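You operate a simulated robot arm through the tools that you are given. There is no shell and no other tool. Be economical: measure what you need, move in short steps, check, and stop when the job is done.

You run a simulated robot arm. Do the job below in one go: nothing can be reset, and whatever is moved stays where it is left.

TASK
Fill the purple jug with milk to its line; cap the bottle again.
Fine: the cap waits on the same worktop; jug and bottle end where they stood.
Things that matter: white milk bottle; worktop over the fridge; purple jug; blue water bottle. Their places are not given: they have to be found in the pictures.

Only the result counts: the job must be done as asked and must still hold three seconds after the hand-in. Knocking over, shifting, dropping, spilling or breaking anything else fails it. Lids that push on must go on centred and level and be pressed home; caps that screw on are set level and turned clockwise until they are tight.

THE ROBOT
A 7-joint arm with a two-finger parallel gripper, fixed in place. Base frame: the origin is at the foot of the arm, x ahead of it, y to its left, z up. Units: mm, degrees, N and s.
With the tool pointing down near the work surface it reaches from about 340 to 780 mm from the base axis. Its first joint turns from -166.0 to 166.0 degrees. Payload 3.91 kg.
The TCP is the grasp point between the finger pads, 30 mm short of the fingertips. In the tool frame z runs along the fingers and y along their closing line. Largest opening 110 mm; finger width 20, thickness 10; the body of the gripper, 48 by 112 mm, starts 55 mm behind the TCP.
Orientation is told as [roll, pitch, yaw] about the base's x, y, z axes, in that order, counted from this pose: with the fingers straight down and closing along the base's y, the tool's x points along the base's -x, its y along +y and its z along -z.

THE INTERFACE
- The arm moves only by the tool jog_arm. Its argument "plan" is a list of rows, each an object of numbers (a shift or turn left out is 0, a gripper value left out holds the last): "x", "y", "z": the shift along the tool's x, y, z in mm; "rx", "ry", "rz": the turn, a rotation vector about the tool's x, y, z in degrees; "gripper": the closure in counts, from 0 (fully open) to 255 (shut). In form: [{"x": .., "y": .., "z": .., "rx": .., "ry": .., "rz": .., "gripper": ..}, ...]. A call has 1 to 20 rows; each row shifts and turns the commanded pose from where the row before left it, along the tool's axes as they then stand. A row lasts 0.2 s, in which the tool goes at most 50 mm and 8.6 degrees; a call with a longer step from one row to the next is refused whole, and so is a gripper value outside its range. Where a pose cannot be reached the arm comes as near as it can. A force on the tool above 40 N (or 10 N above the force at the start of the call, whichever is more), or a blocked arm, ends the call early, and 0.2 s more pass. Each finger travels about 153 mm/s and halts on what it meets, pressing with about 30 N; the grip force reading is that of the motor and also rises with nothing between the fingers. The clock runs only during rows and for 0.2 s after the last one: add rows that do not move to give the fingers time. The reply holds the time, the measured pose of the TCP, the force on the tool along the base axes, the opening and the grip force, in the units named above and with some noise, and new pictures: "views" is both (left out), scene, wrist or none.
- Cameras (640 x 400 px; columns grow to the right, rows downward): "scene" is fixed at [231.2, -649.3, 1606.4]; the picture's right is [0.90, -0.44, 0.00], its down [-0.27, -0.55, -0.79] and it looks along [0.35, 0.71, -0.61] (base axes); focal length 356 px, centre (320, 200). "wrist" rides on the gripper at [-36, 0, -57] in the tool frame; the picture's right is [0.00, -1.00, 0.00], its down [0.97, 0.00, -0.24] and it looks along [0.24, 0.00, 0.97] (tool axes); focal length 218 px, centre (320, 200).
- lift_body(by): slides the trunk up (or, below 0, down) by that many mm; the arm rides with it, the base frame stays. It gives what a move gives, with no picture.
- measure_at(camera, pixels): for up to 12 pixels [column, row] of the newest picture of that camera ("zoom" is the newest enlarged one), the place [x, y, z] in the base frame of the surface seen there, good to about 2 mm, but the place of the scene camera against the robot may be out by one fixed shift of up to 25 mm in any direction. It takes no simulated time.
- zoom(camera, box): a new picture of the part [left, top, right, bottom] of that camera's present view, enlarged. It takes no simulated time.
- close_job(): hands the job in; it is judged then, once.

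Keep the steps short. Do not move on a guess: measure, check each grasp and each placing, and mend mistakes. In all there are 80 turns and 120 pictures (those below and enlarged ones count). Leave the gripper open and the arm clear of the work at the hand-in unless told otherwise, and finish with a single line.

The tools are called by a JSON object that holds its "fn" and its "kwargs". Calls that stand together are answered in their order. jog_arm: Moves the arm, as the interface text tells. Its arguments: {"type":"object","properties":{"plan":{"type":"array"},"views":{"type":"string","enum":["both","scene","wrist","none"]}},"required":["plan"]} The other tools are called the same way: lift_body (by) slides the trunk up or down; measure_at (camera, pixels) gives the place of the surface under pixels of a picture; zoom (camera, box) takes an enlarged picture of a part of a camera's view; close_job () hands the job in.

At the start:

```text
clock: 0.0
position: [495.4, -88.1, 1294.0]
tool_rot: [0.0, 0.0, 0.0]
contact_force: [-0.4, -0.9, -0.3]
grip_width: 109.9
finger_force: 0.1
trunk travel left (down, up): [-575.0, 35.0]
```

scene: 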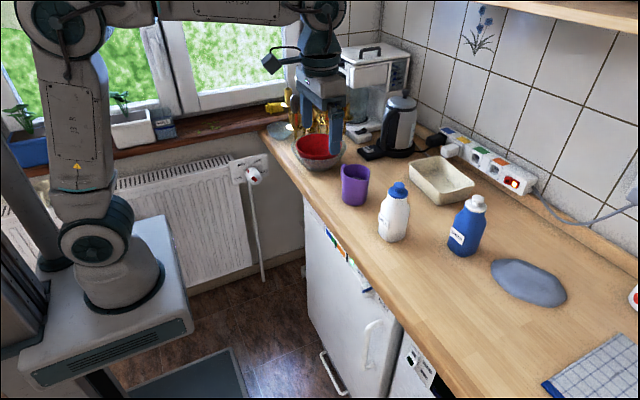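
wrist: 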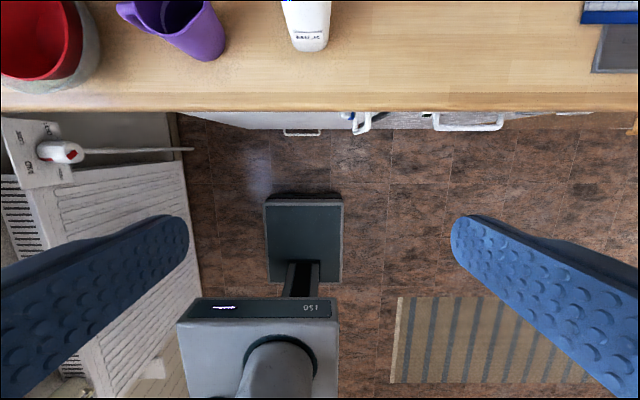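

I see the purple jug near (355,185), the white bottle with blue cap near (394,212) and the blue bottle with white cap near (467,225). I'll enlarge this area first.

{"fn": "zoom", "kwargs": {"camera": "scene", "box": [320, 140, 500, 270]}}

{"fn": "measure_at", "kwargs": {"camera": "scene", "pixels": [[398, 188], [394, 225], [394, 241], [355, 168], [355, 195], [353, 206], [476, 202], [466, 240], [425, 260], [320, 150], [440, 180], [355, 175]]}}

```text
3.08 times, centred on (410, 205) of scene
```

zoom: 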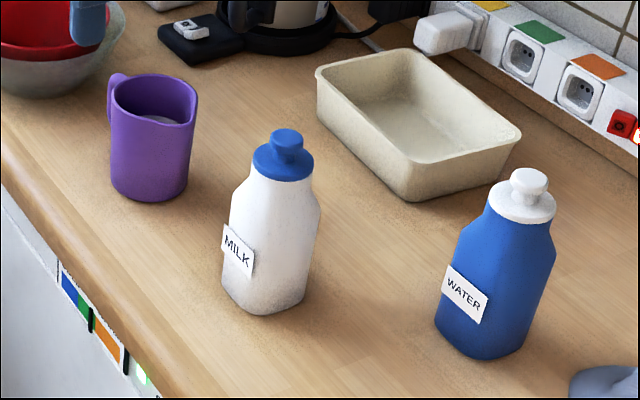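

```text
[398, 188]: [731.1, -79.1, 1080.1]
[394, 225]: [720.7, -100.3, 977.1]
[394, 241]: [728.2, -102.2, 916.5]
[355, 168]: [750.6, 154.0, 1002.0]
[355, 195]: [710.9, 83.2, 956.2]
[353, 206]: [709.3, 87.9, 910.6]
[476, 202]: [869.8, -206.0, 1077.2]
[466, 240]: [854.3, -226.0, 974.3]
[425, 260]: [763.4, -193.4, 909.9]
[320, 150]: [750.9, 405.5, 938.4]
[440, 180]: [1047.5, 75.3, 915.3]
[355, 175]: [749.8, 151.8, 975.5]
```

The caps have knobs, and there is something pale inside the jug. I'll tilt the tool forward so the wrist camera sees the bottle and the jug.

{"fn": "jog_arm", "kwargs": {"plan": [{"ry": -8.5}, {"ry": -8.5}, {"ry": -8.5}, {"ry": -8.5}, {"ry": -8.5}, {}], "views": "wrist"}}

{"fn": "zoom", "kwargs": {"camera": "scene", "box": [335, 155, 415, 205]}}

```text
clock: 1.4
position: [495.1, -88.2, 1293.4]
tool_rot: [0.1, -42.6, 0.0]
contact_force: [0.1, -0.7, 0.0]
grip_width: 110.0
finger_force: 0.1
trunk travel left (down, up): [-575.0, 35.0]
```

wrist: 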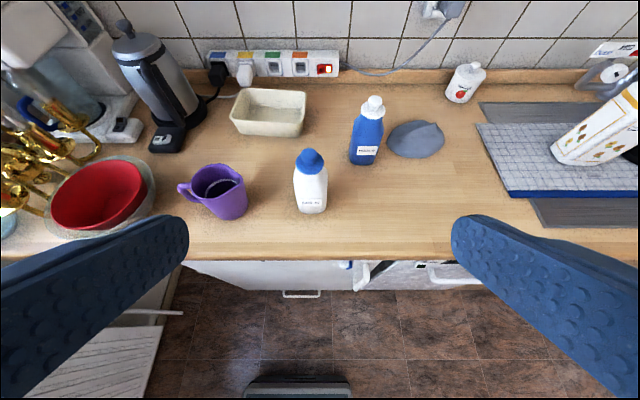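

```text
8.00 times, centred on (375, 180) of scene
```

zoom: 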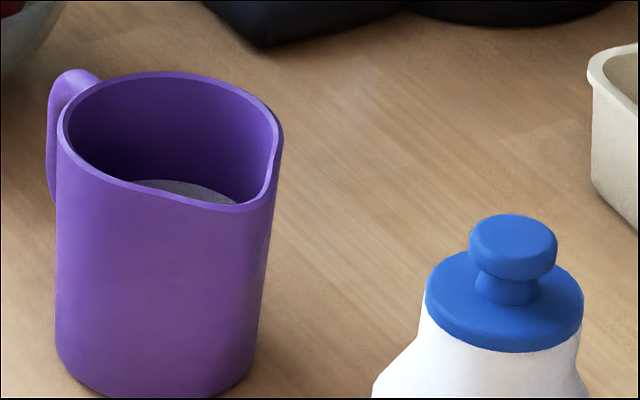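

I'll enlarge the jug and the bottle in the wrist view and measure them.

{"fn": "zoom", "kwargs": {"camera": "wrist", "box": [170, 150, 260, 230]}}

{"fn": "measure_at", "kwargs": {"camera": "wrist", "pixels": [[217, 189], [208, 182], [310, 156], [311, 200], [311, 212], [296, 190], [327, 190], [228, 219], [241, 178], [186, 191], [375, 102], [340, 230]]}}

{"fn": "zoom", "kwargs": {"camera": "wrist", "box": [270, 140, 350, 220]}}

```text
5.00 times, centred on (215, 190) of wrist
```

zoom: 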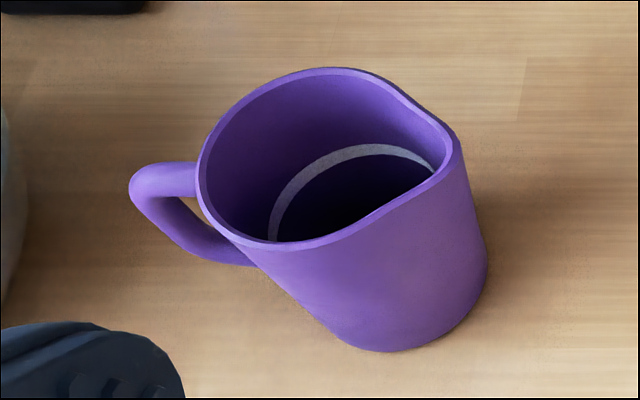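

```text
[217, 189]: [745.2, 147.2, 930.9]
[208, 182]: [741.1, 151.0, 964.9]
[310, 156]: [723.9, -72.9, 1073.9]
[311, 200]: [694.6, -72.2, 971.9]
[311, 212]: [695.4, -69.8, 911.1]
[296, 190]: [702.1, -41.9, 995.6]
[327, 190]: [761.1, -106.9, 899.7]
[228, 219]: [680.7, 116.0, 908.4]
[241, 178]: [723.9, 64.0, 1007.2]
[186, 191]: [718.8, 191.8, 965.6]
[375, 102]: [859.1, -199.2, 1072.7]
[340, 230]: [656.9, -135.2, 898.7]
```

```text
5.00 times, centred on (310, 180) of wrist
```

zoom: 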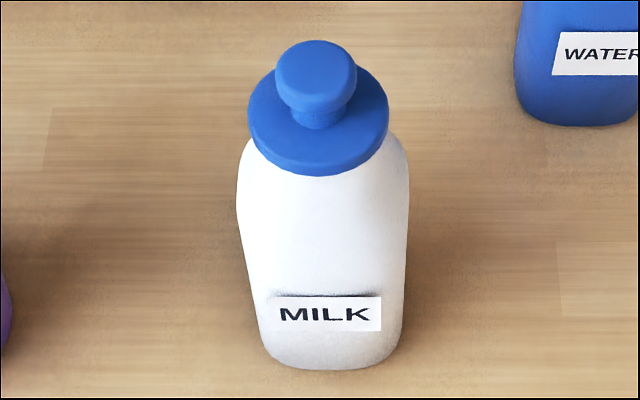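

The wrist view shows the jug's fill line as a grey ring on its inner wall. The spout points to -y, towards the bottle, and the handle to +y. Next I'll look straight down on both from above.

{"fn": "jog_arm", "kwargs": {"plan": [{"ry": 7.15}, {"ry": 7.15}, {"ry": 7.15}, {"ry": 7.15}, {"x": -40.6, "y": 21.6, "z": 10.1}, {"x": -40.6, "y": 21.6, "z": 10.1}, {"x": -40.6, "y": 21.6, "z": 10.1}, {"x": -40.6, "y": 21.6, "z": 10.1}, {"x": -40.6, "y": 21.6, "z": 10.1}, {}, {}], "views": "wrist"}}

```text
clock: 3.8
position: [704.2, 19.9, 1292.2]
tool_rot: [0.1, -13.9, 0.0]
contact_force: [0.4, 0.0, -0.7]
grip_width: 110.0
finger_force: 0.1
trunk travel left (down, up): [-575.0, 35.0]
```

wrist: 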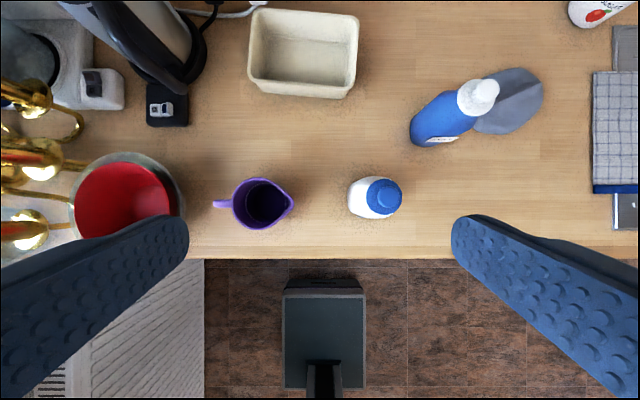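

{"fn": "zoom", "kwargs": {"camera": "wrist", "box": [200, 165, 300, 240]}}

{"fn": "zoom", "kwargs": {"camera": "wrist", "box": [335, 165, 415, 230]}}

{"fn": "measure_at", "kwargs": {"camera": "wrist", "pixels": [[376, 193], [388, 194], [399, 194], [387, 184], [387, 204], [370, 195], [401, 196], [386, 180], [386, 211], [387, 195]]}}

```text
5.33 times, centred on (250, 202) of wrist
```

zoom: 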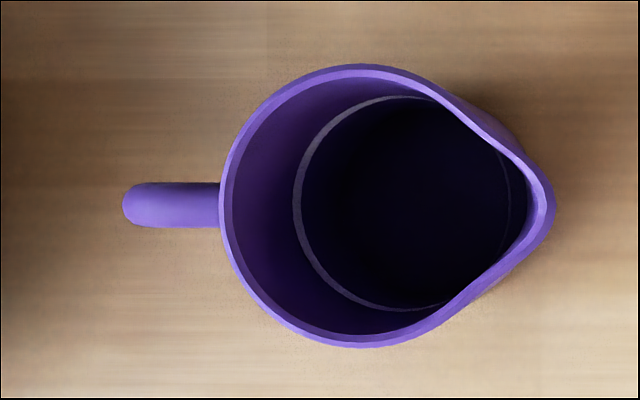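

```text
6.15 times, centred on (375, 198) of wrist
```

zoom: 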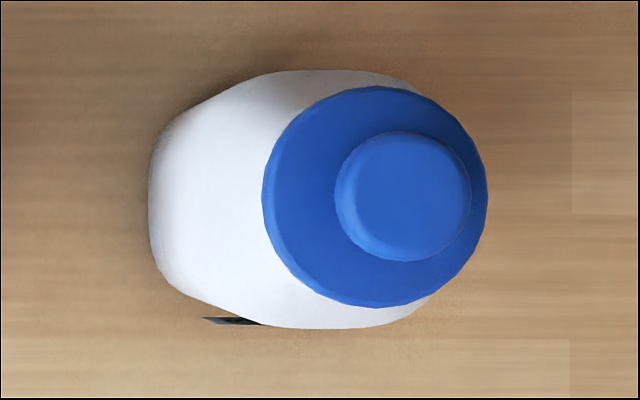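

```text
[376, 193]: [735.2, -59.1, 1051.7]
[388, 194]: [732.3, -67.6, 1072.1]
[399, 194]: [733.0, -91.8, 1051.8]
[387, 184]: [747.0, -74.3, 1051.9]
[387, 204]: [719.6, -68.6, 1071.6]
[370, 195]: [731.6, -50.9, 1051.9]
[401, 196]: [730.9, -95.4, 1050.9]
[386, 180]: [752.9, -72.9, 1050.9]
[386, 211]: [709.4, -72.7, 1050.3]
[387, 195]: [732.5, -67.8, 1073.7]
```

I'll measure the fill ring in an enlarged view of the jug.

{"fn": "zoom", "kwargs": {"camera": "wrist", "box": [220, 170, 300, 235]}}

```text
6.15 times, centred on (260, 202) of wrist
```

zoom: 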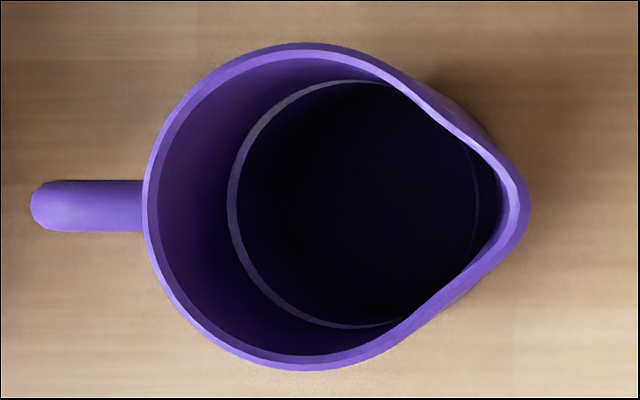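

{"fn": "measure_at", "kwargs": {"camera": "zoom", "pixels": [[234, 203], [242, 203], [260, 130], [345, 85], [345, 323], [262, 285], [477, 190], [360, 200], [300, 48], [300, 365], [148, 203], [524, 203]]}}

```text
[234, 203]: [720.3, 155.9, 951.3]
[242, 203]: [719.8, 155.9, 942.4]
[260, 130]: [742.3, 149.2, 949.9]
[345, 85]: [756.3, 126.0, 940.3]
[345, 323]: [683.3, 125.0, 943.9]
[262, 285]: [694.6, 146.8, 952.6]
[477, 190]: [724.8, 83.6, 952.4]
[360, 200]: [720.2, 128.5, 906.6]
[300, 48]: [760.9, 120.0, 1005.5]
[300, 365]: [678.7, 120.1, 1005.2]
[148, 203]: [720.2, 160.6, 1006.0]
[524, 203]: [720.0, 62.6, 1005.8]
```

The line is at about z 948, the jug axis at (720, 119) and its rim at z 1006. The cap centre is at about (728.5, -70), with the disc top at z 1051 and the knob top at z 1073. I'll level the tool and come down over the cap.

{"fn": "jog_arm", "kwargs": {"plan": [{"ry": 6.95}, {"ry": 6.95}, {"x": -12, "y": -45, "z": 10}, {"x": -12, "y": -45, "z": 10}, {"z": 45}, {"z": 45}, {"z": 30}, {}, {}], "views": "both"}}

```text
clock: 5.8
position: [705.2, -64.2, 1146.4]
tool_rot: [0.0, 0.0, 0.1]
contact_force: [0.0, -0.1, 0.6]
grip_width: 110.0
finger_force: 0.0
out of reach, approached as far as the arm can: row 2, 3, 4
trunk travel left (down, up): [-575.0, 35.0]
```

scene: 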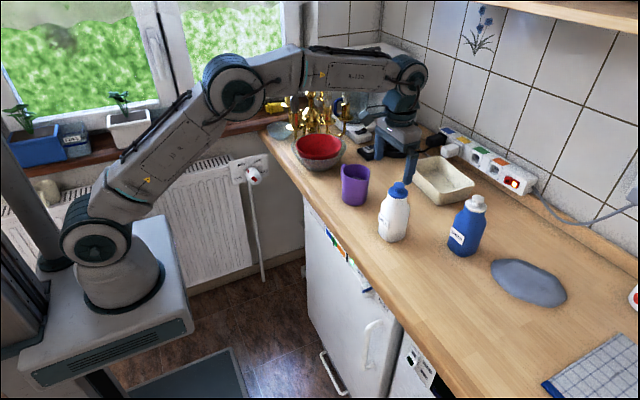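
wrist: 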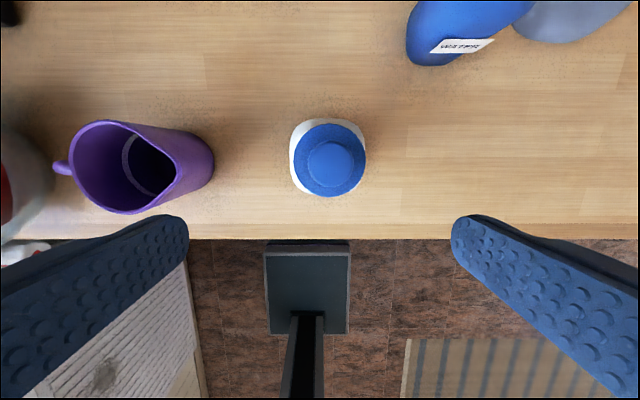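

The arm was near its reach limit and fell a little short. I'll re-measure the cap from here.

{"fn": "measure_at", "kwargs": {"camera": "wrist", "pixels": [[309, 162], [352, 162], [330, 143], [330, 184], [330, 162], [292, 158], [365, 158], [328, 121], [328, 193]]}}

{"fn": "zoom", "kwargs": {"camera": "wrist", "box": [270, 105, 390, 205]}}

```text
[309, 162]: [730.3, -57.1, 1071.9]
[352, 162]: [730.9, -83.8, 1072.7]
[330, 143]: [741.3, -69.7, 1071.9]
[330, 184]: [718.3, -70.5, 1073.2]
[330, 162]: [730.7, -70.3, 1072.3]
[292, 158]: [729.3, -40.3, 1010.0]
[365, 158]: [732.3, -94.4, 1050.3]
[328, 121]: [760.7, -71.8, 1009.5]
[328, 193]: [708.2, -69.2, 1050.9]
```

```text
4.00 times, centred on (330, 155) of wrist
```

zoom: 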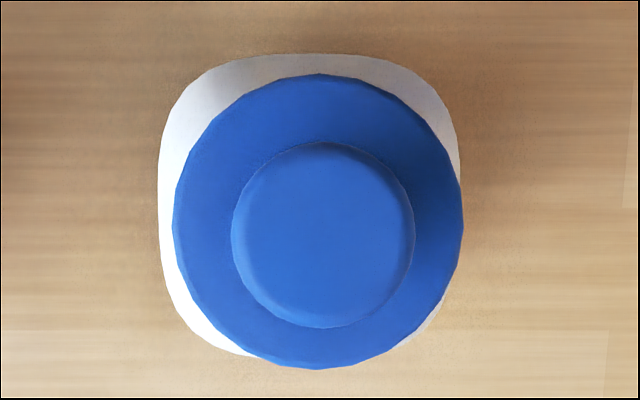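

The knob centre is at (730, -70). I'll move over it at z 1115, with the tips still clear.

{"fn": "jog_arm", "kwargs": {"plan": [{"z": 26}, {"x": -12.5, "y": -3}, {"x": -12.5, "y": -3}, {}, {}], "views": "wrist"}}

```text
clock: 7.0
position: [729.6, -68.4, 1121.0]
tool_rot: [0.0, 0.0, 0.1]
contact_force: [0.2, 0.4, 0.0]
grip_width: 110.1
finger_force: 0.0
trunk travel left (down, up): [-575.0, 35.0]
```

wrist: 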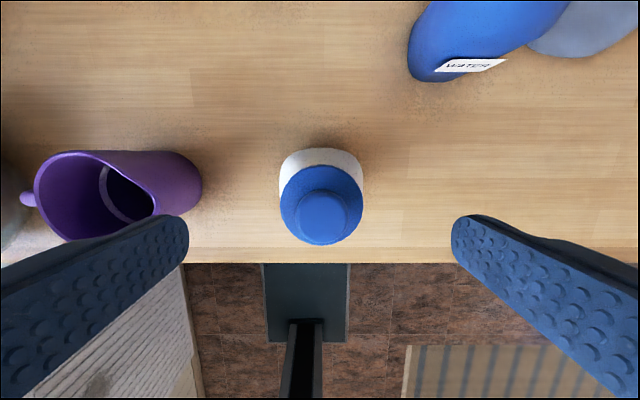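

Aligned. I'll lower to TCP z 1086 and close on the knob.

{"fn": "jog_arm", "kwargs": {"plan": [{"y": -1.6, "z": 17}, {"z": 18}, {}, {"gripper": 255}, {}, {}, {}], "views": "wrist"}}

```text
clock: 8.6
position: [729.3, -70.1, 1084.2]
tool_rot: [0.1, 0.0, 0.0]
contact_force: [-0.5, 0.7, -2.0]
grip_width: 24.4
finger_force: 30.1
trunk travel left (down, up): [-575.0, 35.0]
```

wrist: 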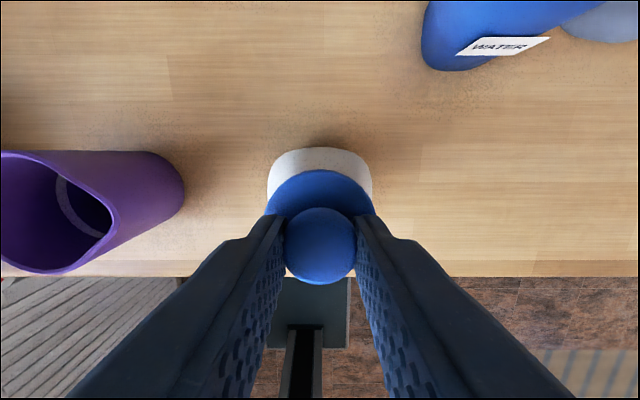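

The knob is held at 24.4 mm. I'll pull up 3 mm to learn what kind of cap it is.

{"fn": "jog_arm", "kwargs": {"plan": [{"z": -1.5}, {"z": -1.5}, {}], "views": "wrist"}}

```text
clock: 9.4
position: [729.0, -70.0, 1086.8]
tool_rot: [0.0, 0.0, 0.1]
contact_force: [0.0, 0.3, -0.4]
grip_width: 25.0
finger_force: 30.1
trunk travel left (down, up): [-575.0, 35.0]
```

wrist: 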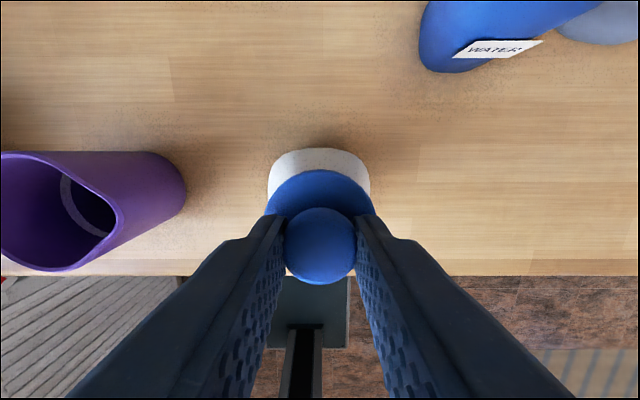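

There is almost no force, so the cap may simply be lifting off. I'll raise 6 mm more and check from the side.

{"fn": "jog_arm", "kwargs": {"plan": [{"z": -3}, {"z": -3}, {}], "views": "none"}}

{"fn": "zoom", "kwargs": {"camera": "scene", "box": [360, 165, 440, 245]}}

```text
clock: 10.2
position: [729.9, -71.8, 1094.0]
tool_rot: [0.0, -0.1, 0.0]
contact_force: [1.2, 0.3, -0.4]
grip_width: 25.0
finger_force: 30.0
trunk travel left (down, up): [-575.0, 35.0]
```

```text
5.00 times, centred on (400, 205) of scene
```

zoom: 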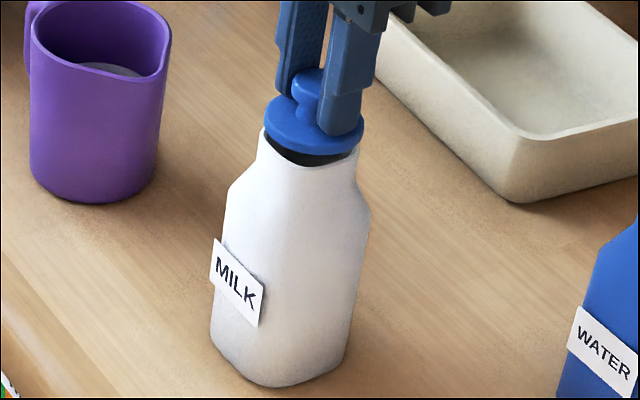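

It is a push-on cap and it is off. I'll lift it clear and move to the free spot at about (670, -200) on the worktop.

{"fn": "jog_arm", "kwargs": {"plan": [{"z": -20}, {"x": 8, "z": -20}, {"x": 20, "y": -35}, {"x": 20, "y": -35}, {"x": 12, "y": -35}, {"y": -23}, {}, {}], "views": "both"}}

{"fn": "zoom", "kwargs": {"camera": "scene", "box": [370, 160, 450, 250]}}

```text
clock: 12.0
position: [668.1, -199.7, 1134.4]
tool_rot: [0.0, 0.0, -0.1]
contact_force: [0.9, -0.2, 0.6]
grip_width: 24.8
finger_force: 29.5
trunk travel left (down, up): [-575.0, 35.0]
```

scene: 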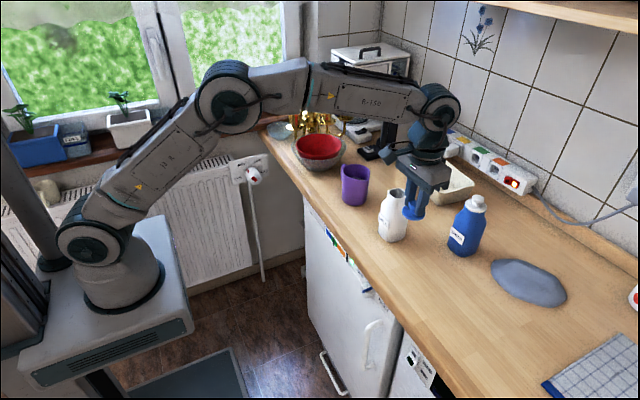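
wrist: 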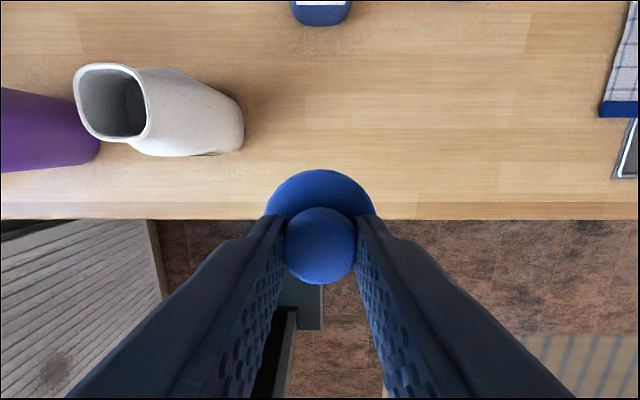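

```text
4.44 times, centred on (410, 205) of scene
```

zoom: 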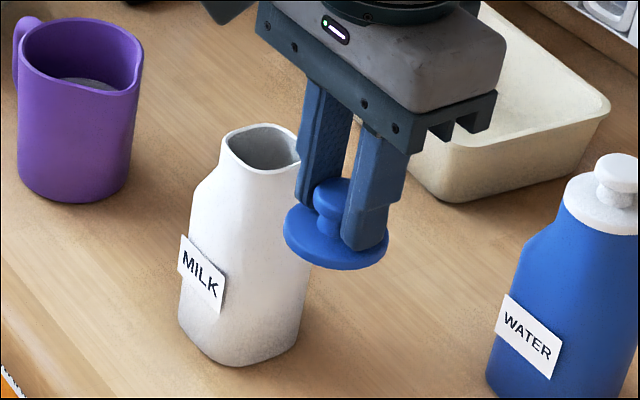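

I'll measure the mouth of the bottle and check the worktop edge near the drop spot.

{"fn": "measure_at", "kwargs": {"camera": "wrist", "pixels": [[320, 150], [320, 214], [78, 105], [146, 105], [112, 66], [112, 139], [100, 137], [105, 100], [240, 130], [193, 153]]}}

{"fn": "zoom", "kwargs": {"camera": "wrist", "box": [60, 50, 160, 150]}}

```text
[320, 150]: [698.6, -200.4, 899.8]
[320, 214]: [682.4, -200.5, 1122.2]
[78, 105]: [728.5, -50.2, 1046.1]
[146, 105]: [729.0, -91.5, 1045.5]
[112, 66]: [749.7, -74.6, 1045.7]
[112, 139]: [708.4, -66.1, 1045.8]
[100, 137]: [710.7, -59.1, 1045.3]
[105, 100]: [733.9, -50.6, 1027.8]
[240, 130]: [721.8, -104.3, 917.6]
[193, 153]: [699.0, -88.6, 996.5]
```

```text
4.00 times, centred on (110, 100) of wrist
```

zoom: 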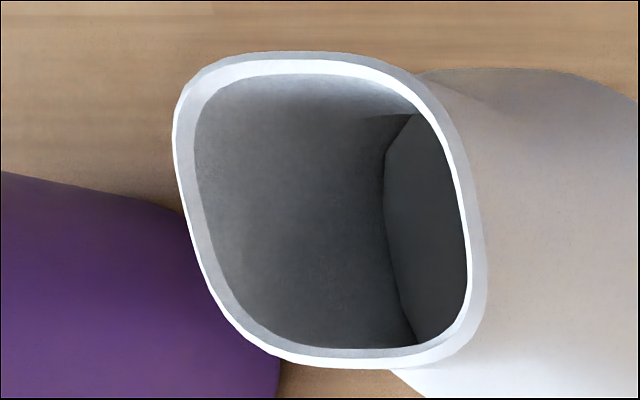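

The mouth rim is at z 1046 with its centre at (729, -70.5), and the worktop is at 900. I'll lower the cap to just above the worktop.

{"fn": "jog_arm", "kwargs": {"plan": [{"z": 45}, {"z": 45}, {"z": 45}, {"z": 40}, {"z": 10}, {}, {}], "views": "none"}}

{"fn": "zoom", "kwargs": {"camera": "scene", "box": [370, 180, 470, 280]}}

```text
clock: 13.6
position: [670.3, -198.8, 949.6]
tool_rot: [0.1, -0.1, 0.1]
contact_force: [-1.1, 0.2, 0.2]
grip_width: 24.7
finger_force: 30.2
trunk travel left (down, up): [-575.0, 35.0]
```

```text
4.00 times, centred on (420, 230) of scene
```

zoom: 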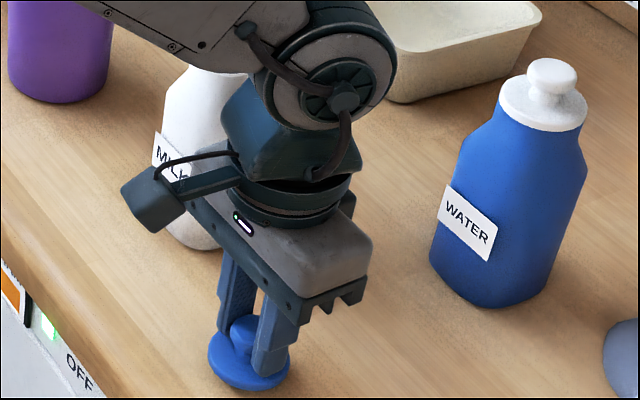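

Clear, with a gap of about 10 mm left. I'll go down slowly and watch the force.

{"fn": "jog_arm", "kwargs": {"plan": [{"z": 3}, {"z": 2}, {"z": 2}, {"z": 2}, {}], "views": "none"}}

```text
clock: 14.8
position: [669.8, -198.6, 940.1]
tool_rot: [-0.1, 0.1, -0.1]
contact_force: [0.0, -0.2, 0.4]
grip_width: 24.8
finger_force: 30.1
trunk travel left (down, up): [-575.0, 35.0]
```

{"fn": "jog_arm", "kwargs": {"plan": [{"z": 1}, {"z": 1}, {}], "views": "none"}}

{"fn": "zoom", "kwargs": {"camera": "scene", "box": [390, 235, 450, 285]}}

```text
clock: 15.6
position: [670.7, -199.2, 938.7]
tool_rot: [-0.1, 0.0, 0.0]
contact_force: [-2.3, 0.3, 2.8]
grip_width: 24.5
finger_force: 30.3
trunk travel left (down, up): [-575.0, 35.0]
```

```text
8.00 times, centred on (420, 260) of scene
```

zoom: 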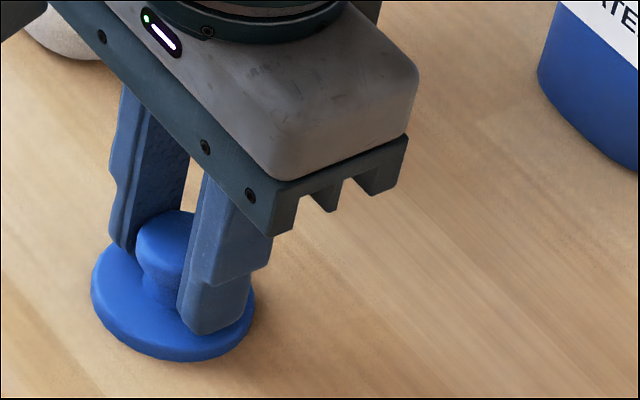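

There is contact of 2.8 N at TCP z 938.7, so the cap is on the worktop. I'll release it and raise.

{"fn": "jog_arm", "kwargs": {"plan": [{"gripper": 0}, {}, {}, {"z": -20}, {"z": -45}, {"z": -45}, {}], "views": "both"}}

```text
clock: 17.2
position: [671.3, -197.8, 1049.3]
tool_rot: [0.0, 0.0, 0.0]
contact_force: [-0.8, 0.4, -0.2]
grip_width: 109.7
finger_force: 0.1
trunk travel left (down, up): [-575.0, 35.0]
```

scene: 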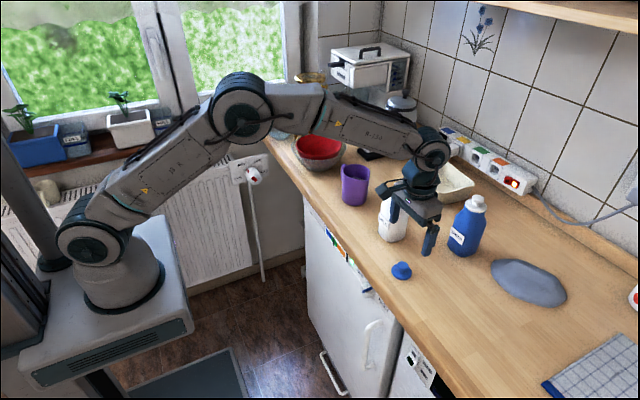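
wrist: 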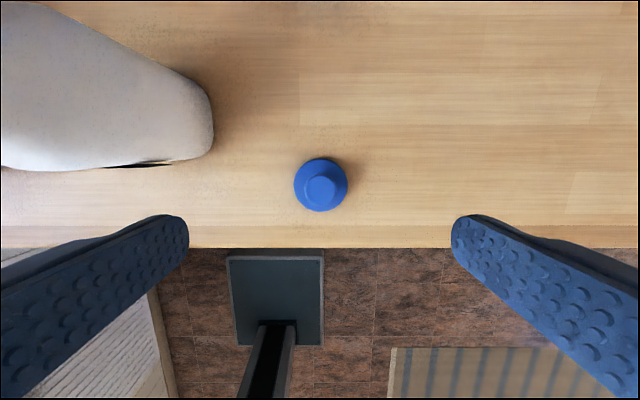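

The cap is standing free on the worktop. Next I'll look into the bottle from above to find the milk level.

{"fn": "jog_arm", "kwargs": {"plan": [{"z": -45}, {"z": -46}, {"x": -8, "y": 42}, {"x": -8, "y": 43}, {"x": -8, "y": 43}, {}, {}], "views": "wrist"}}

{"fn": "zoom", "kwargs": {"camera": "wrist", "box": [270, 105, 390, 205]}}

{"fn": "measure_at", "kwargs": {"camera": "zoom", "pixels": [[320, 200], [320, 160], [320, 240], [280, 200], [360, 200], [320, 280], [320, 120]]}}

```text
clock: 18.8
position: [693.9, -71.2, 1140.4]
tool_rot: [0.0, -0.1, -0.1]
contact_force: [0.7, 0.1, -0.3]
grip_width: 109.7
finger_force: 0.0
trunk travel left (down, up): [-575.0, 35.0]
```

wrist: 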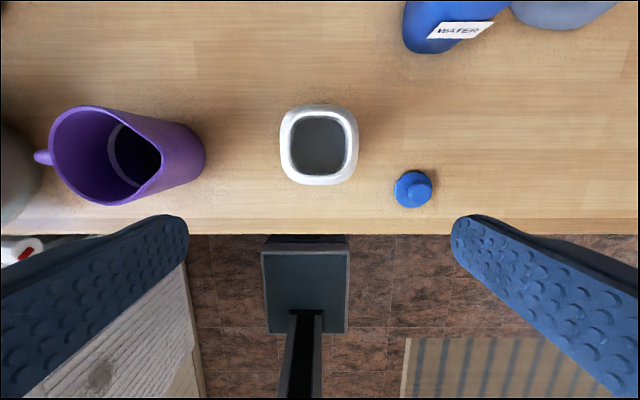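

```text
4.00 times, centred on (330, 155) of wrist
```

zoom: 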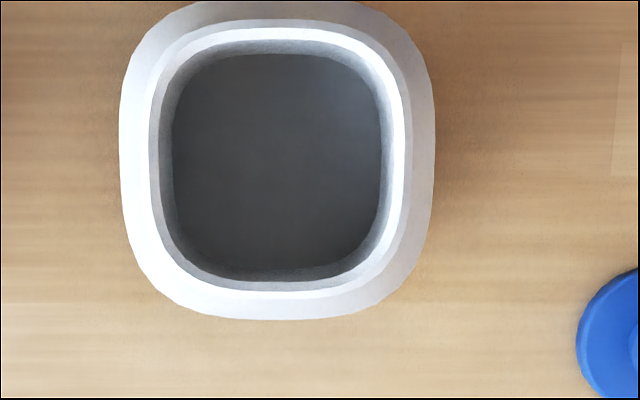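

```text
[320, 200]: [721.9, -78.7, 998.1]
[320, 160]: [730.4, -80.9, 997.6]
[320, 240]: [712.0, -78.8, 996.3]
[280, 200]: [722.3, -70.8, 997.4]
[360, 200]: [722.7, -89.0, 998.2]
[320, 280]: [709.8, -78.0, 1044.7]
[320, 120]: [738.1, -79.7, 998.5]
```

The milk in the bottle stands at z 998, roughly 0.3 l, and the jug needs roughly 170 ml. I'll back off and point the fingers forward for a side grip.

{"fn": "jog_arm", "kwargs": {"plan": [{"x": 42}, {"x": 42}, {"x": 40, "z": 20}, {"z": 40}, {"z": 20}, {"ry": -8.2}, {"ry": -8.2}, {"ry": -8.2}, {"ry": -8.2}, {"ry": -8.2}, {"ry": -8.2}, {"ry": -8.2}, {"ry": -8.2}, {"ry": -8.2}, {"ry": -8.2}, {"ry": -8}, {}, {}], "views": "both"}}

```text
clock: 22.6
position: [569.0, -70.5, 1060.2]
tool_rot: [-179.6, -89.9, 179.6]
contact_force: [-0.8, -0.1, -0.3]
grip_width: 110.3
finger_force: 0.1
trunk travel left (down, up): [-575.0, 35.0]
```

scene: 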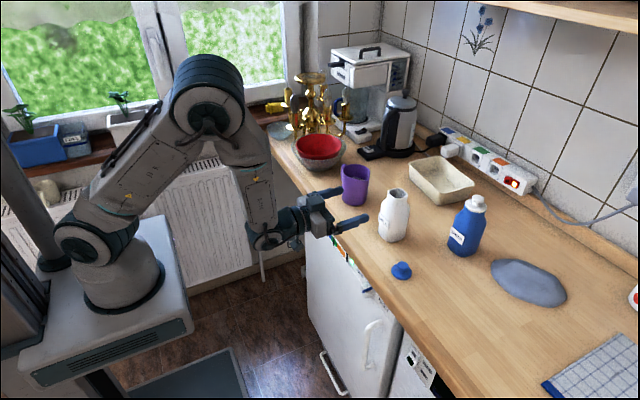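
wrist: 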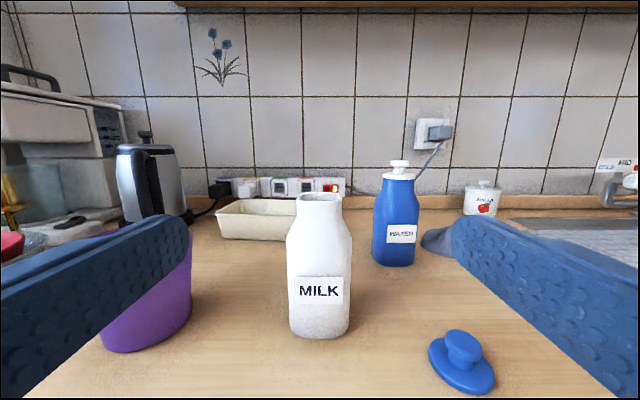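

Good view. I'll measure the bottle's sides at grip height before going in.

{"fn": "measure_at", "kwargs": {"camera": "wrist", "pixels": [[289, 260], [349, 260], [290, 300], [348, 300], [320, 255], [288, 240], [351, 240], [319, 330], [320, 293], [289, 280], [350, 280]]}}

```text
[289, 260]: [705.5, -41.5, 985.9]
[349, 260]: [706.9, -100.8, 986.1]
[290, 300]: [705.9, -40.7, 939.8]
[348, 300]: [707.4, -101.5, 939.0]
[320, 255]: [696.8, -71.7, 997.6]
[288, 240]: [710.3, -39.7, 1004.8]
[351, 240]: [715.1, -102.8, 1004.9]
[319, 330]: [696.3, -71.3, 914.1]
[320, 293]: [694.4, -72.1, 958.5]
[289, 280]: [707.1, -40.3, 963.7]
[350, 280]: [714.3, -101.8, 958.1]
```

The bottle is about 64 mm wide, centred at y -71. I'll go down to z 965 and forward to TCP x 727 with the fingers open around it.

{"fn": "jog_arm", "kwargs": {"plan": [{"x": 32, "y": -0.7}, {"x": 32}, {"x": 31}, {"z": 40}, {"z": 40}, {"z": 40}, {}, {"z": 20}, {"z": 18}, {}, {}], "views": "both"}}

```text
clock: 24.5
position: [710.2, -72.8, 960.2]
tool_rot: [3.5, -88.7, -3.6]
contact_force: [-28.7, -0.2, 5.3]
grip_width: 109.9
finger_force: 0.0
trunk travel left (down, up): [-575.0, 35.0]
stopped in row 9: the force on the tool passed its limit (the readings are from after the stop); the commanded pose is now the measured one
```

scene: 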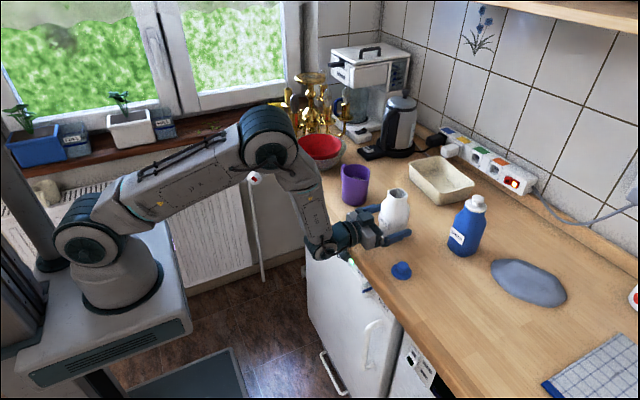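
wrist: 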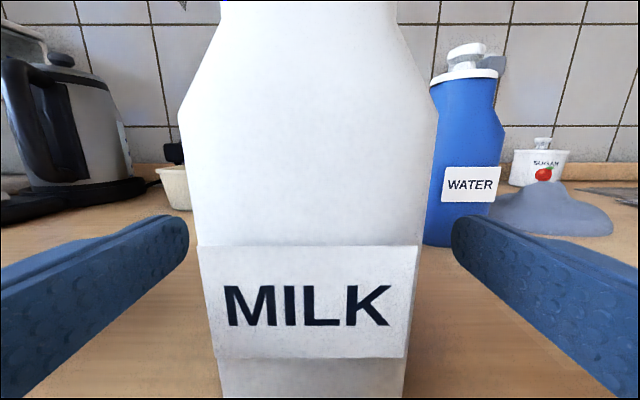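

Contact of -28.7 N in x. The bottle is still 40 mm ahead of the gripper body, so the wrist link has touched the worktop edge. I'll back off and use a pitch of -70, so the wrist rides higher.

{"fn": "jog_arm", "kwargs": {"plan": [{"z": -30}, {"z": -40}, {"x": -40}, {"ry": 6.2}, {"ry": 6.2}, {"ry": 6.3}, {}, {}], "views": "both"}}

```text
clock: 26.3
position: [643.6, -71.9, 1001.6]
tool_rot: [0.2, -70.3, -0.3]
contact_force: [-0.3, -0.9, -0.2]
grip_width: 109.7
finger_force: 0.1
trunk travel left (down, up): [-575.0, 35.0]
```

scene: 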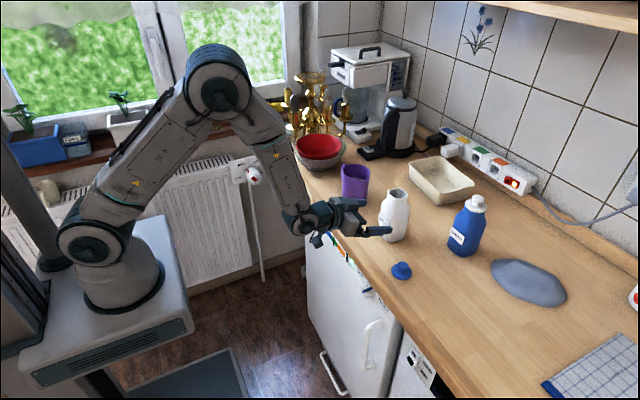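
wrist: 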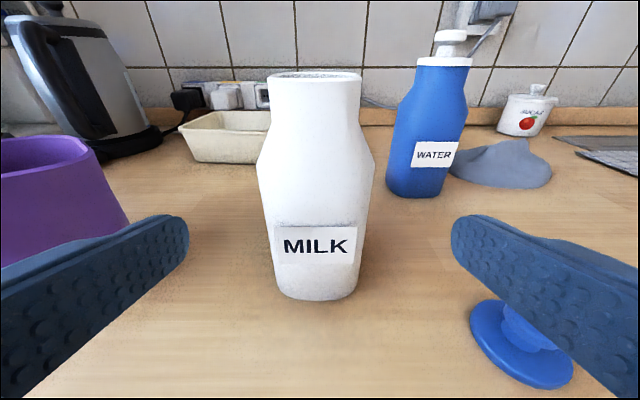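

The approach lies straight along the fingers: 89 mm forward puts the TCP at (727, -72, 971).

{"fn": "jog_arm", "kwargs": {"plan": [{"z": 25}, {"z": 25}, {"z": 20}, {"z": 10}, {"z": 9, "y": 0.5}, {}, {}], "views": "both"}}

```text
clock: 27.9
position: [728.8, -72.5, 972.0]
tool_rot: [0.2, -70.4, -0.2]
contact_force: [0.5, 0.3, -0.5]
grip_width: 109.8
finger_force: 0.0
trunk travel left (down, up): [-575.0, 35.0]
```

scene: 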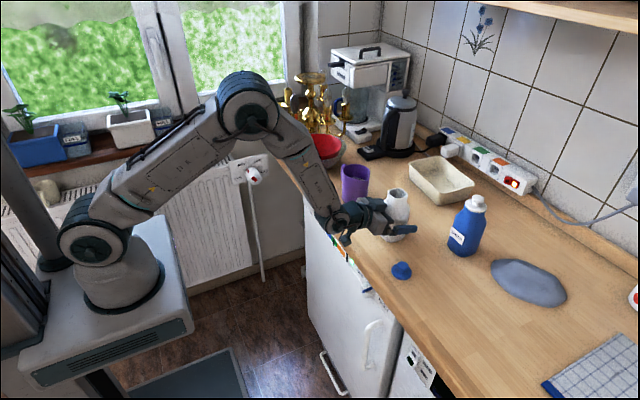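
wrist: 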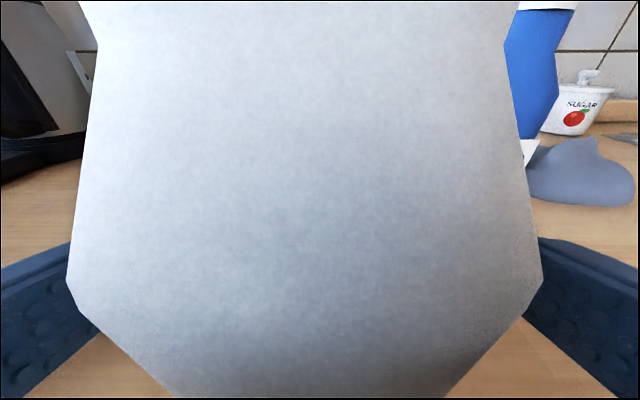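

In position without contact. I'll shift 1.3 mm to centre and close on the bottle.

{"fn": "jog_arm", "kwargs": {"plan": [{"y": 1.3}, {"gripper": 95}, {}, {"gripper": 110}, {"gripper": 255}, {}, {}, {}], "views": "wrist"}}

```text
clock: 29.7
position: [730.3, -71.0, 970.2]
tool_rot: [0.2, -70.3, -0.2]
contact_force: [0.5, 0.3, -0.2]
grip_width: 67.6
finger_force: 30.2
trunk travel left (down, up): [-575.0, 35.0]
```

wrist: 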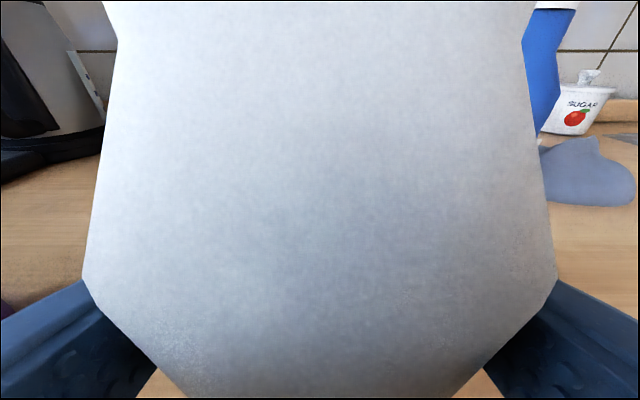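

Held at 67.6 mm; the original pose is TCP (730, -71, 970). I'll test-lift 20 mm.

{"fn": "jog_arm", "kwargs": {"plan": [{"x": -4.7, "z": -1.7}, {"x": -14.1, "z": -5.05}, {}, {}], "views": "wrist"}}

{"fn": "zoom", "kwargs": {"camera": "scene", "box": [320, 150, 450, 260]}}

```text
clock: 30.7
position: [730.5, -70.3, 989.2]
tool_rot: [0.2, -70.4, -0.1]
contact_force: [-0.2, -0.9, -4.0]
grip_width: 67.5
finger_force: 29.9
trunk travel left (down, up): [-575.0, 35.0]
```

wrist: 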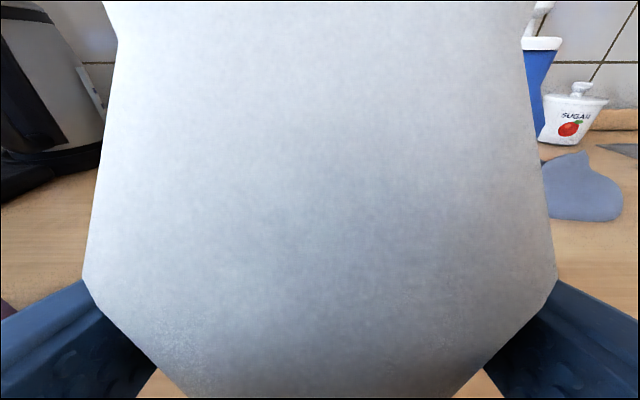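

```text
3.64 times, centred on (385, 205) of scene
```

zoom: 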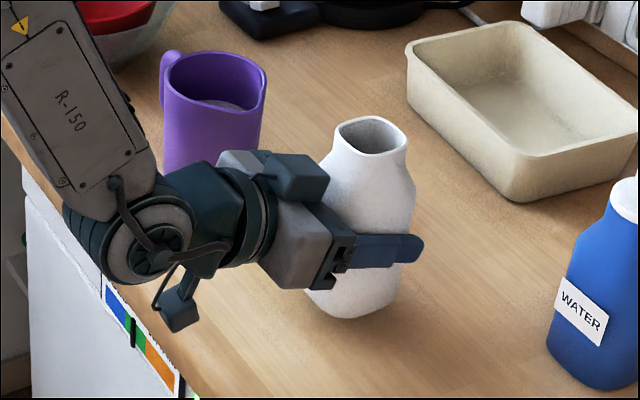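

Lifted cleanly with a load of about 4 N. Now I'll raise to z 1085 and move towards the jug with the bottle upright.

{"fn": "jog_arm", "kwargs": {"plan": [{"x": -18, "z": -6.5}, {"x": -24, "z": -8.6}, {"x": -24, "z": -8.6}, {"x": -24, "z": -8.6}, {"y": 10, "x": 1.7, "z": -4.7}, {"y": 16, "x": 1.7, "z": -4.7}, {"y": 20}, {"y": 20}, {"y": 15}, {"y": 10}, {}, {}], "views": "both"}}

```text
clock: 33.3
position: [719.4, 21.1, 1086.6]
tool_rot: [0.2, -70.3, -0.2]
contact_force: [-1.0, -0.4, -3.5]
grip_width: 67.5
finger_force: 29.8
trunk travel left (down, up): [-575.0, 35.0]
```

scene: 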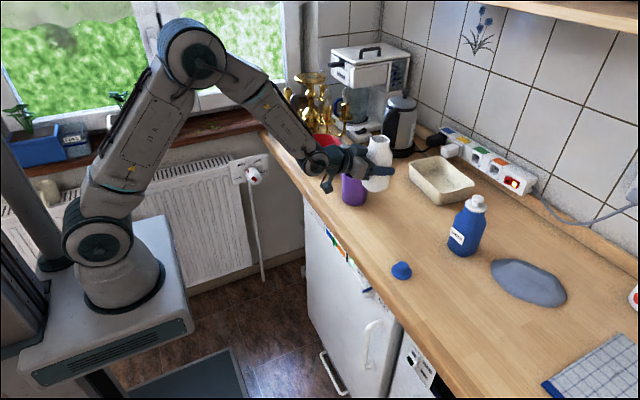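
wrist: 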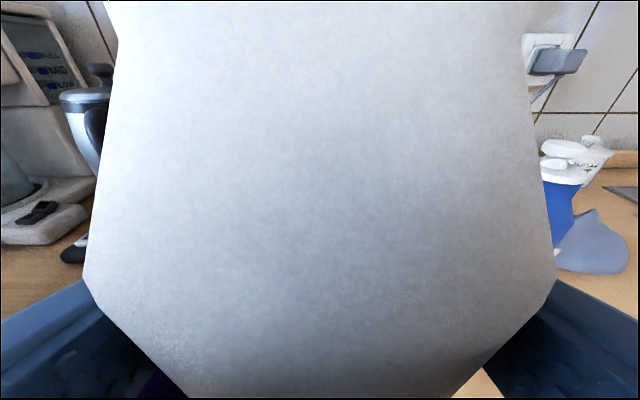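

Upright beside and above the jug. I'll tilt 50° towards the jug, which shouldn't start the milk yet, and check.

{"fn": "jog_arm", "kwargs": {"plan": [{"rx": 1.4, "rz": -3.9}, {"rx": 2.1, "rz": -5.9}, {"rx": 2.5, "rz": -7.0}, {"rx": 2.7, "rz": -7.5}, {"rx": 2.7, "rz": -7.5}, {"rx": 2.5, "rz": -7.0}, {"rx": 1.8, "rz": -5.0}, {"rx": 1.1, "rz": -3.2}, {"y": 0}, {}, {}], "views": "both"}}

{"fn": "zoom", "kwargs": {"camera": "scene", "box": [300, 120, 430, 220]}}

```text
clock: 35.7
position: [719.5, 19.2, 1086.9]
tool_rot: [-74.1, -37.3, 64.9]
contact_force: [0.1, 0.0, -3.7]
grip_width: 67.4
finger_force: 30.2
trunk travel left (down, up): [-575.0, 35.0]
```

scene: 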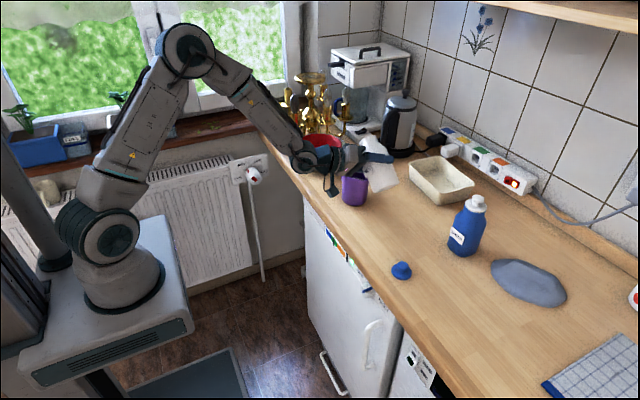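
wrist: 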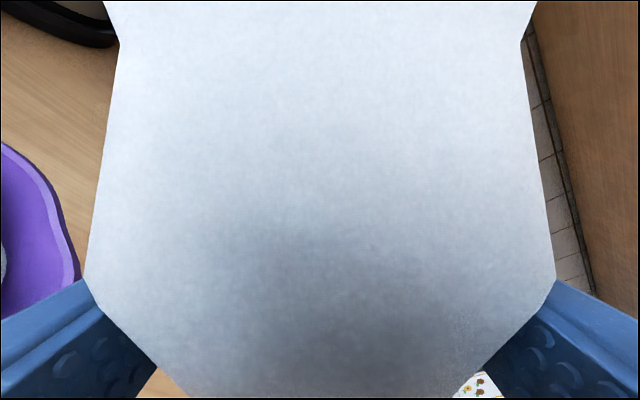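

```text
4.00 times, centred on (365, 170) of scene
```

zoom: 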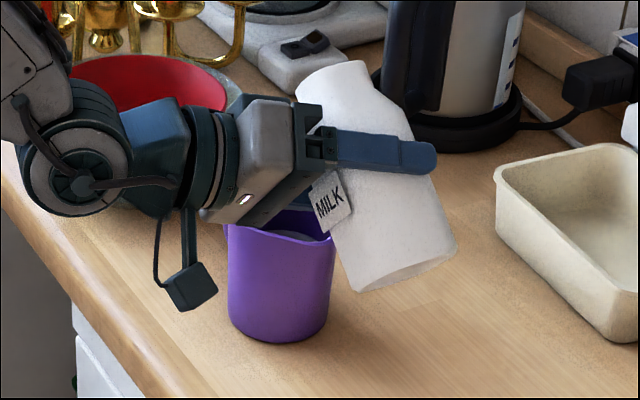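

Clear of the jug and nothing pouring. I'll lower 45 mm so the lip sits over the jug's opening.

{"fn": "jog_arm", "kwargs": {"plan": [{"x": 6, "y": 9, "z": 2}, {"x": 9, "y": 14.5, "z": 3.3}, {"x": 8.6, "y": 14.2, "z": 3.2}, {}, {}], "views": "wrist"}}

{"fn": "zoom", "kwargs": {"camera": "scene", "box": [300, 120, 430, 220]}}

```text
clock: 36.9
position: [720.3, 24.6, 1041.4]
tool_rot: [-74.1, -37.4, 65.0]
contact_force: [0.2, 0.1, -5.1]
grip_width: 67.6
finger_force: 29.9
trunk travel left (down, up): [-575.0, 35.0]
```

wrist: 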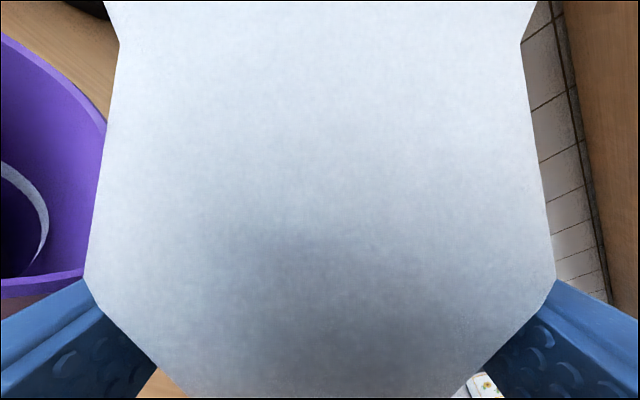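

```text
4.00 times, centred on (365, 170) of scene
```

zoom: 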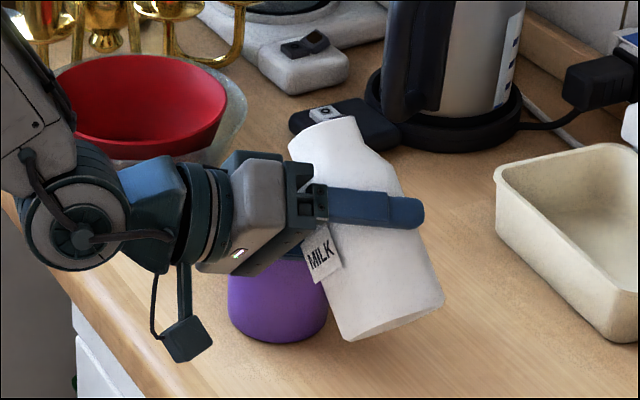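

The wrist camera can see the ring inside the jug at the left edge, about (30,220), which is useful for checking. I'll tilt slowly to 68°.

{"fn": "jog_arm", "kwargs": {"plan": [{"rx": 1.35, "rz": -3.76}, {"rx": 1.35, "rz": -3.76}, {"rx": 1.35, "rz": -3.76}, {"rx": 1.35, "rz": -3.76}, {"rx": 0.67, "rz": -1.88}, {}, {}, {}, {}], "views": "both"}}

{"fn": "zoom", "kwargs": {"camera": "scene", "box": [300, 120, 430, 220]}}

```text
clock: 38.9
position: [719.7, 25.0, 1041.5]
tool_rot: [-82.2, -20.7, 68.8]
contact_force: [-0.6, 0.6, -3.5]
grip_width: 67.6
finger_force: 30.0
trunk travel left (down, up): [-575.0, 35.0]
```

scene: 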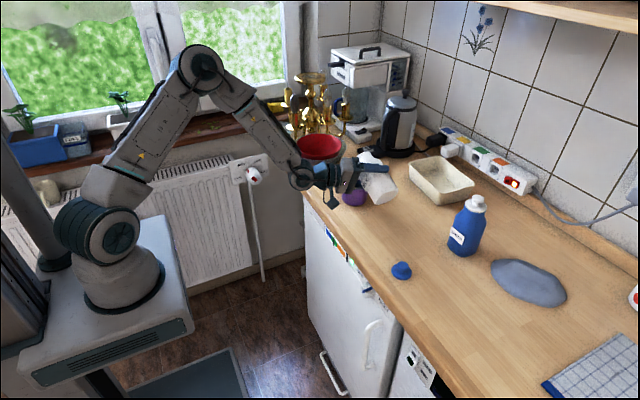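
wrist: 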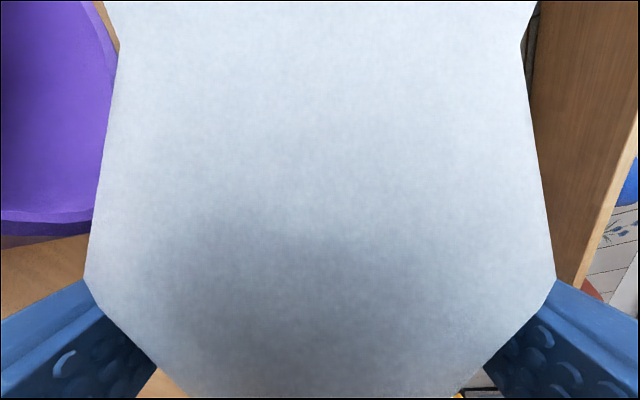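

```text
4.00 times, centred on (365, 170) of scene
```

zoom: 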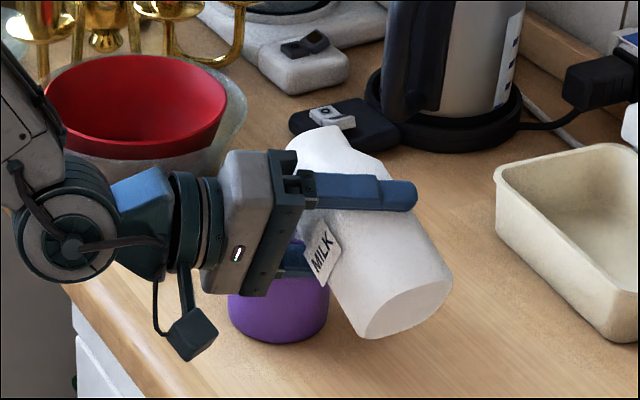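

No stream is visible from here. I'll go to 75°, hold about a second, then return to 50° to look inside the jug.

{"fn": "jog_arm", "kwargs": {"plan": [{"rx": 1.18, "rz": -3.3}, {"rx": 1.18, "rz": -3.3}, {}, {}, {}, {}, {}, {"rx": -2.36, "rz": 6.6}, {"rx": -2.02, "rz": 5.65}, {"rx": -2.02, "rz": 5.65}, {"rx": -2.02, "rz": 5.65}, {}, {}, {}], "views": "wrist"}}

{"fn": "zoom", "kwargs": {"camera": "wrist", "box": [0, 0, 120, 300]}}

```text
clock: 41.9
position: [720.8, 25.3, 1041.6]
tool_rot: [-74.1, -37.5, 65.0]
contact_force: [-0.7, 0.0, -2.7]
grip_width: 67.6
finger_force: 30.6
trunk travel left (down, up): [-575.0, 35.0]
```

wrist: 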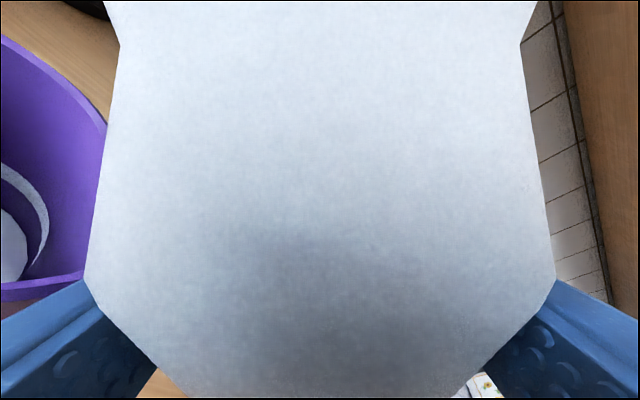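

```text
1.33 times, centred on (60, 150) of wrist
```

zoom: 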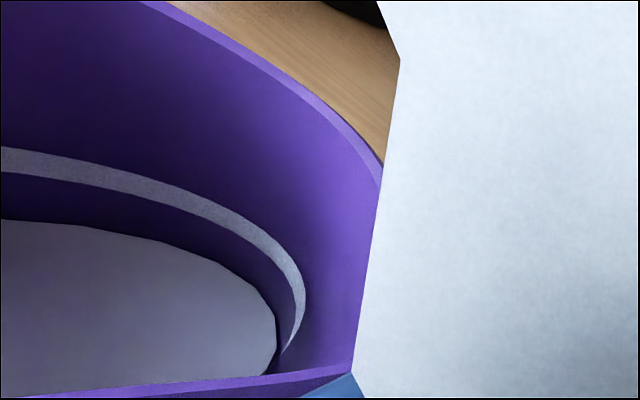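

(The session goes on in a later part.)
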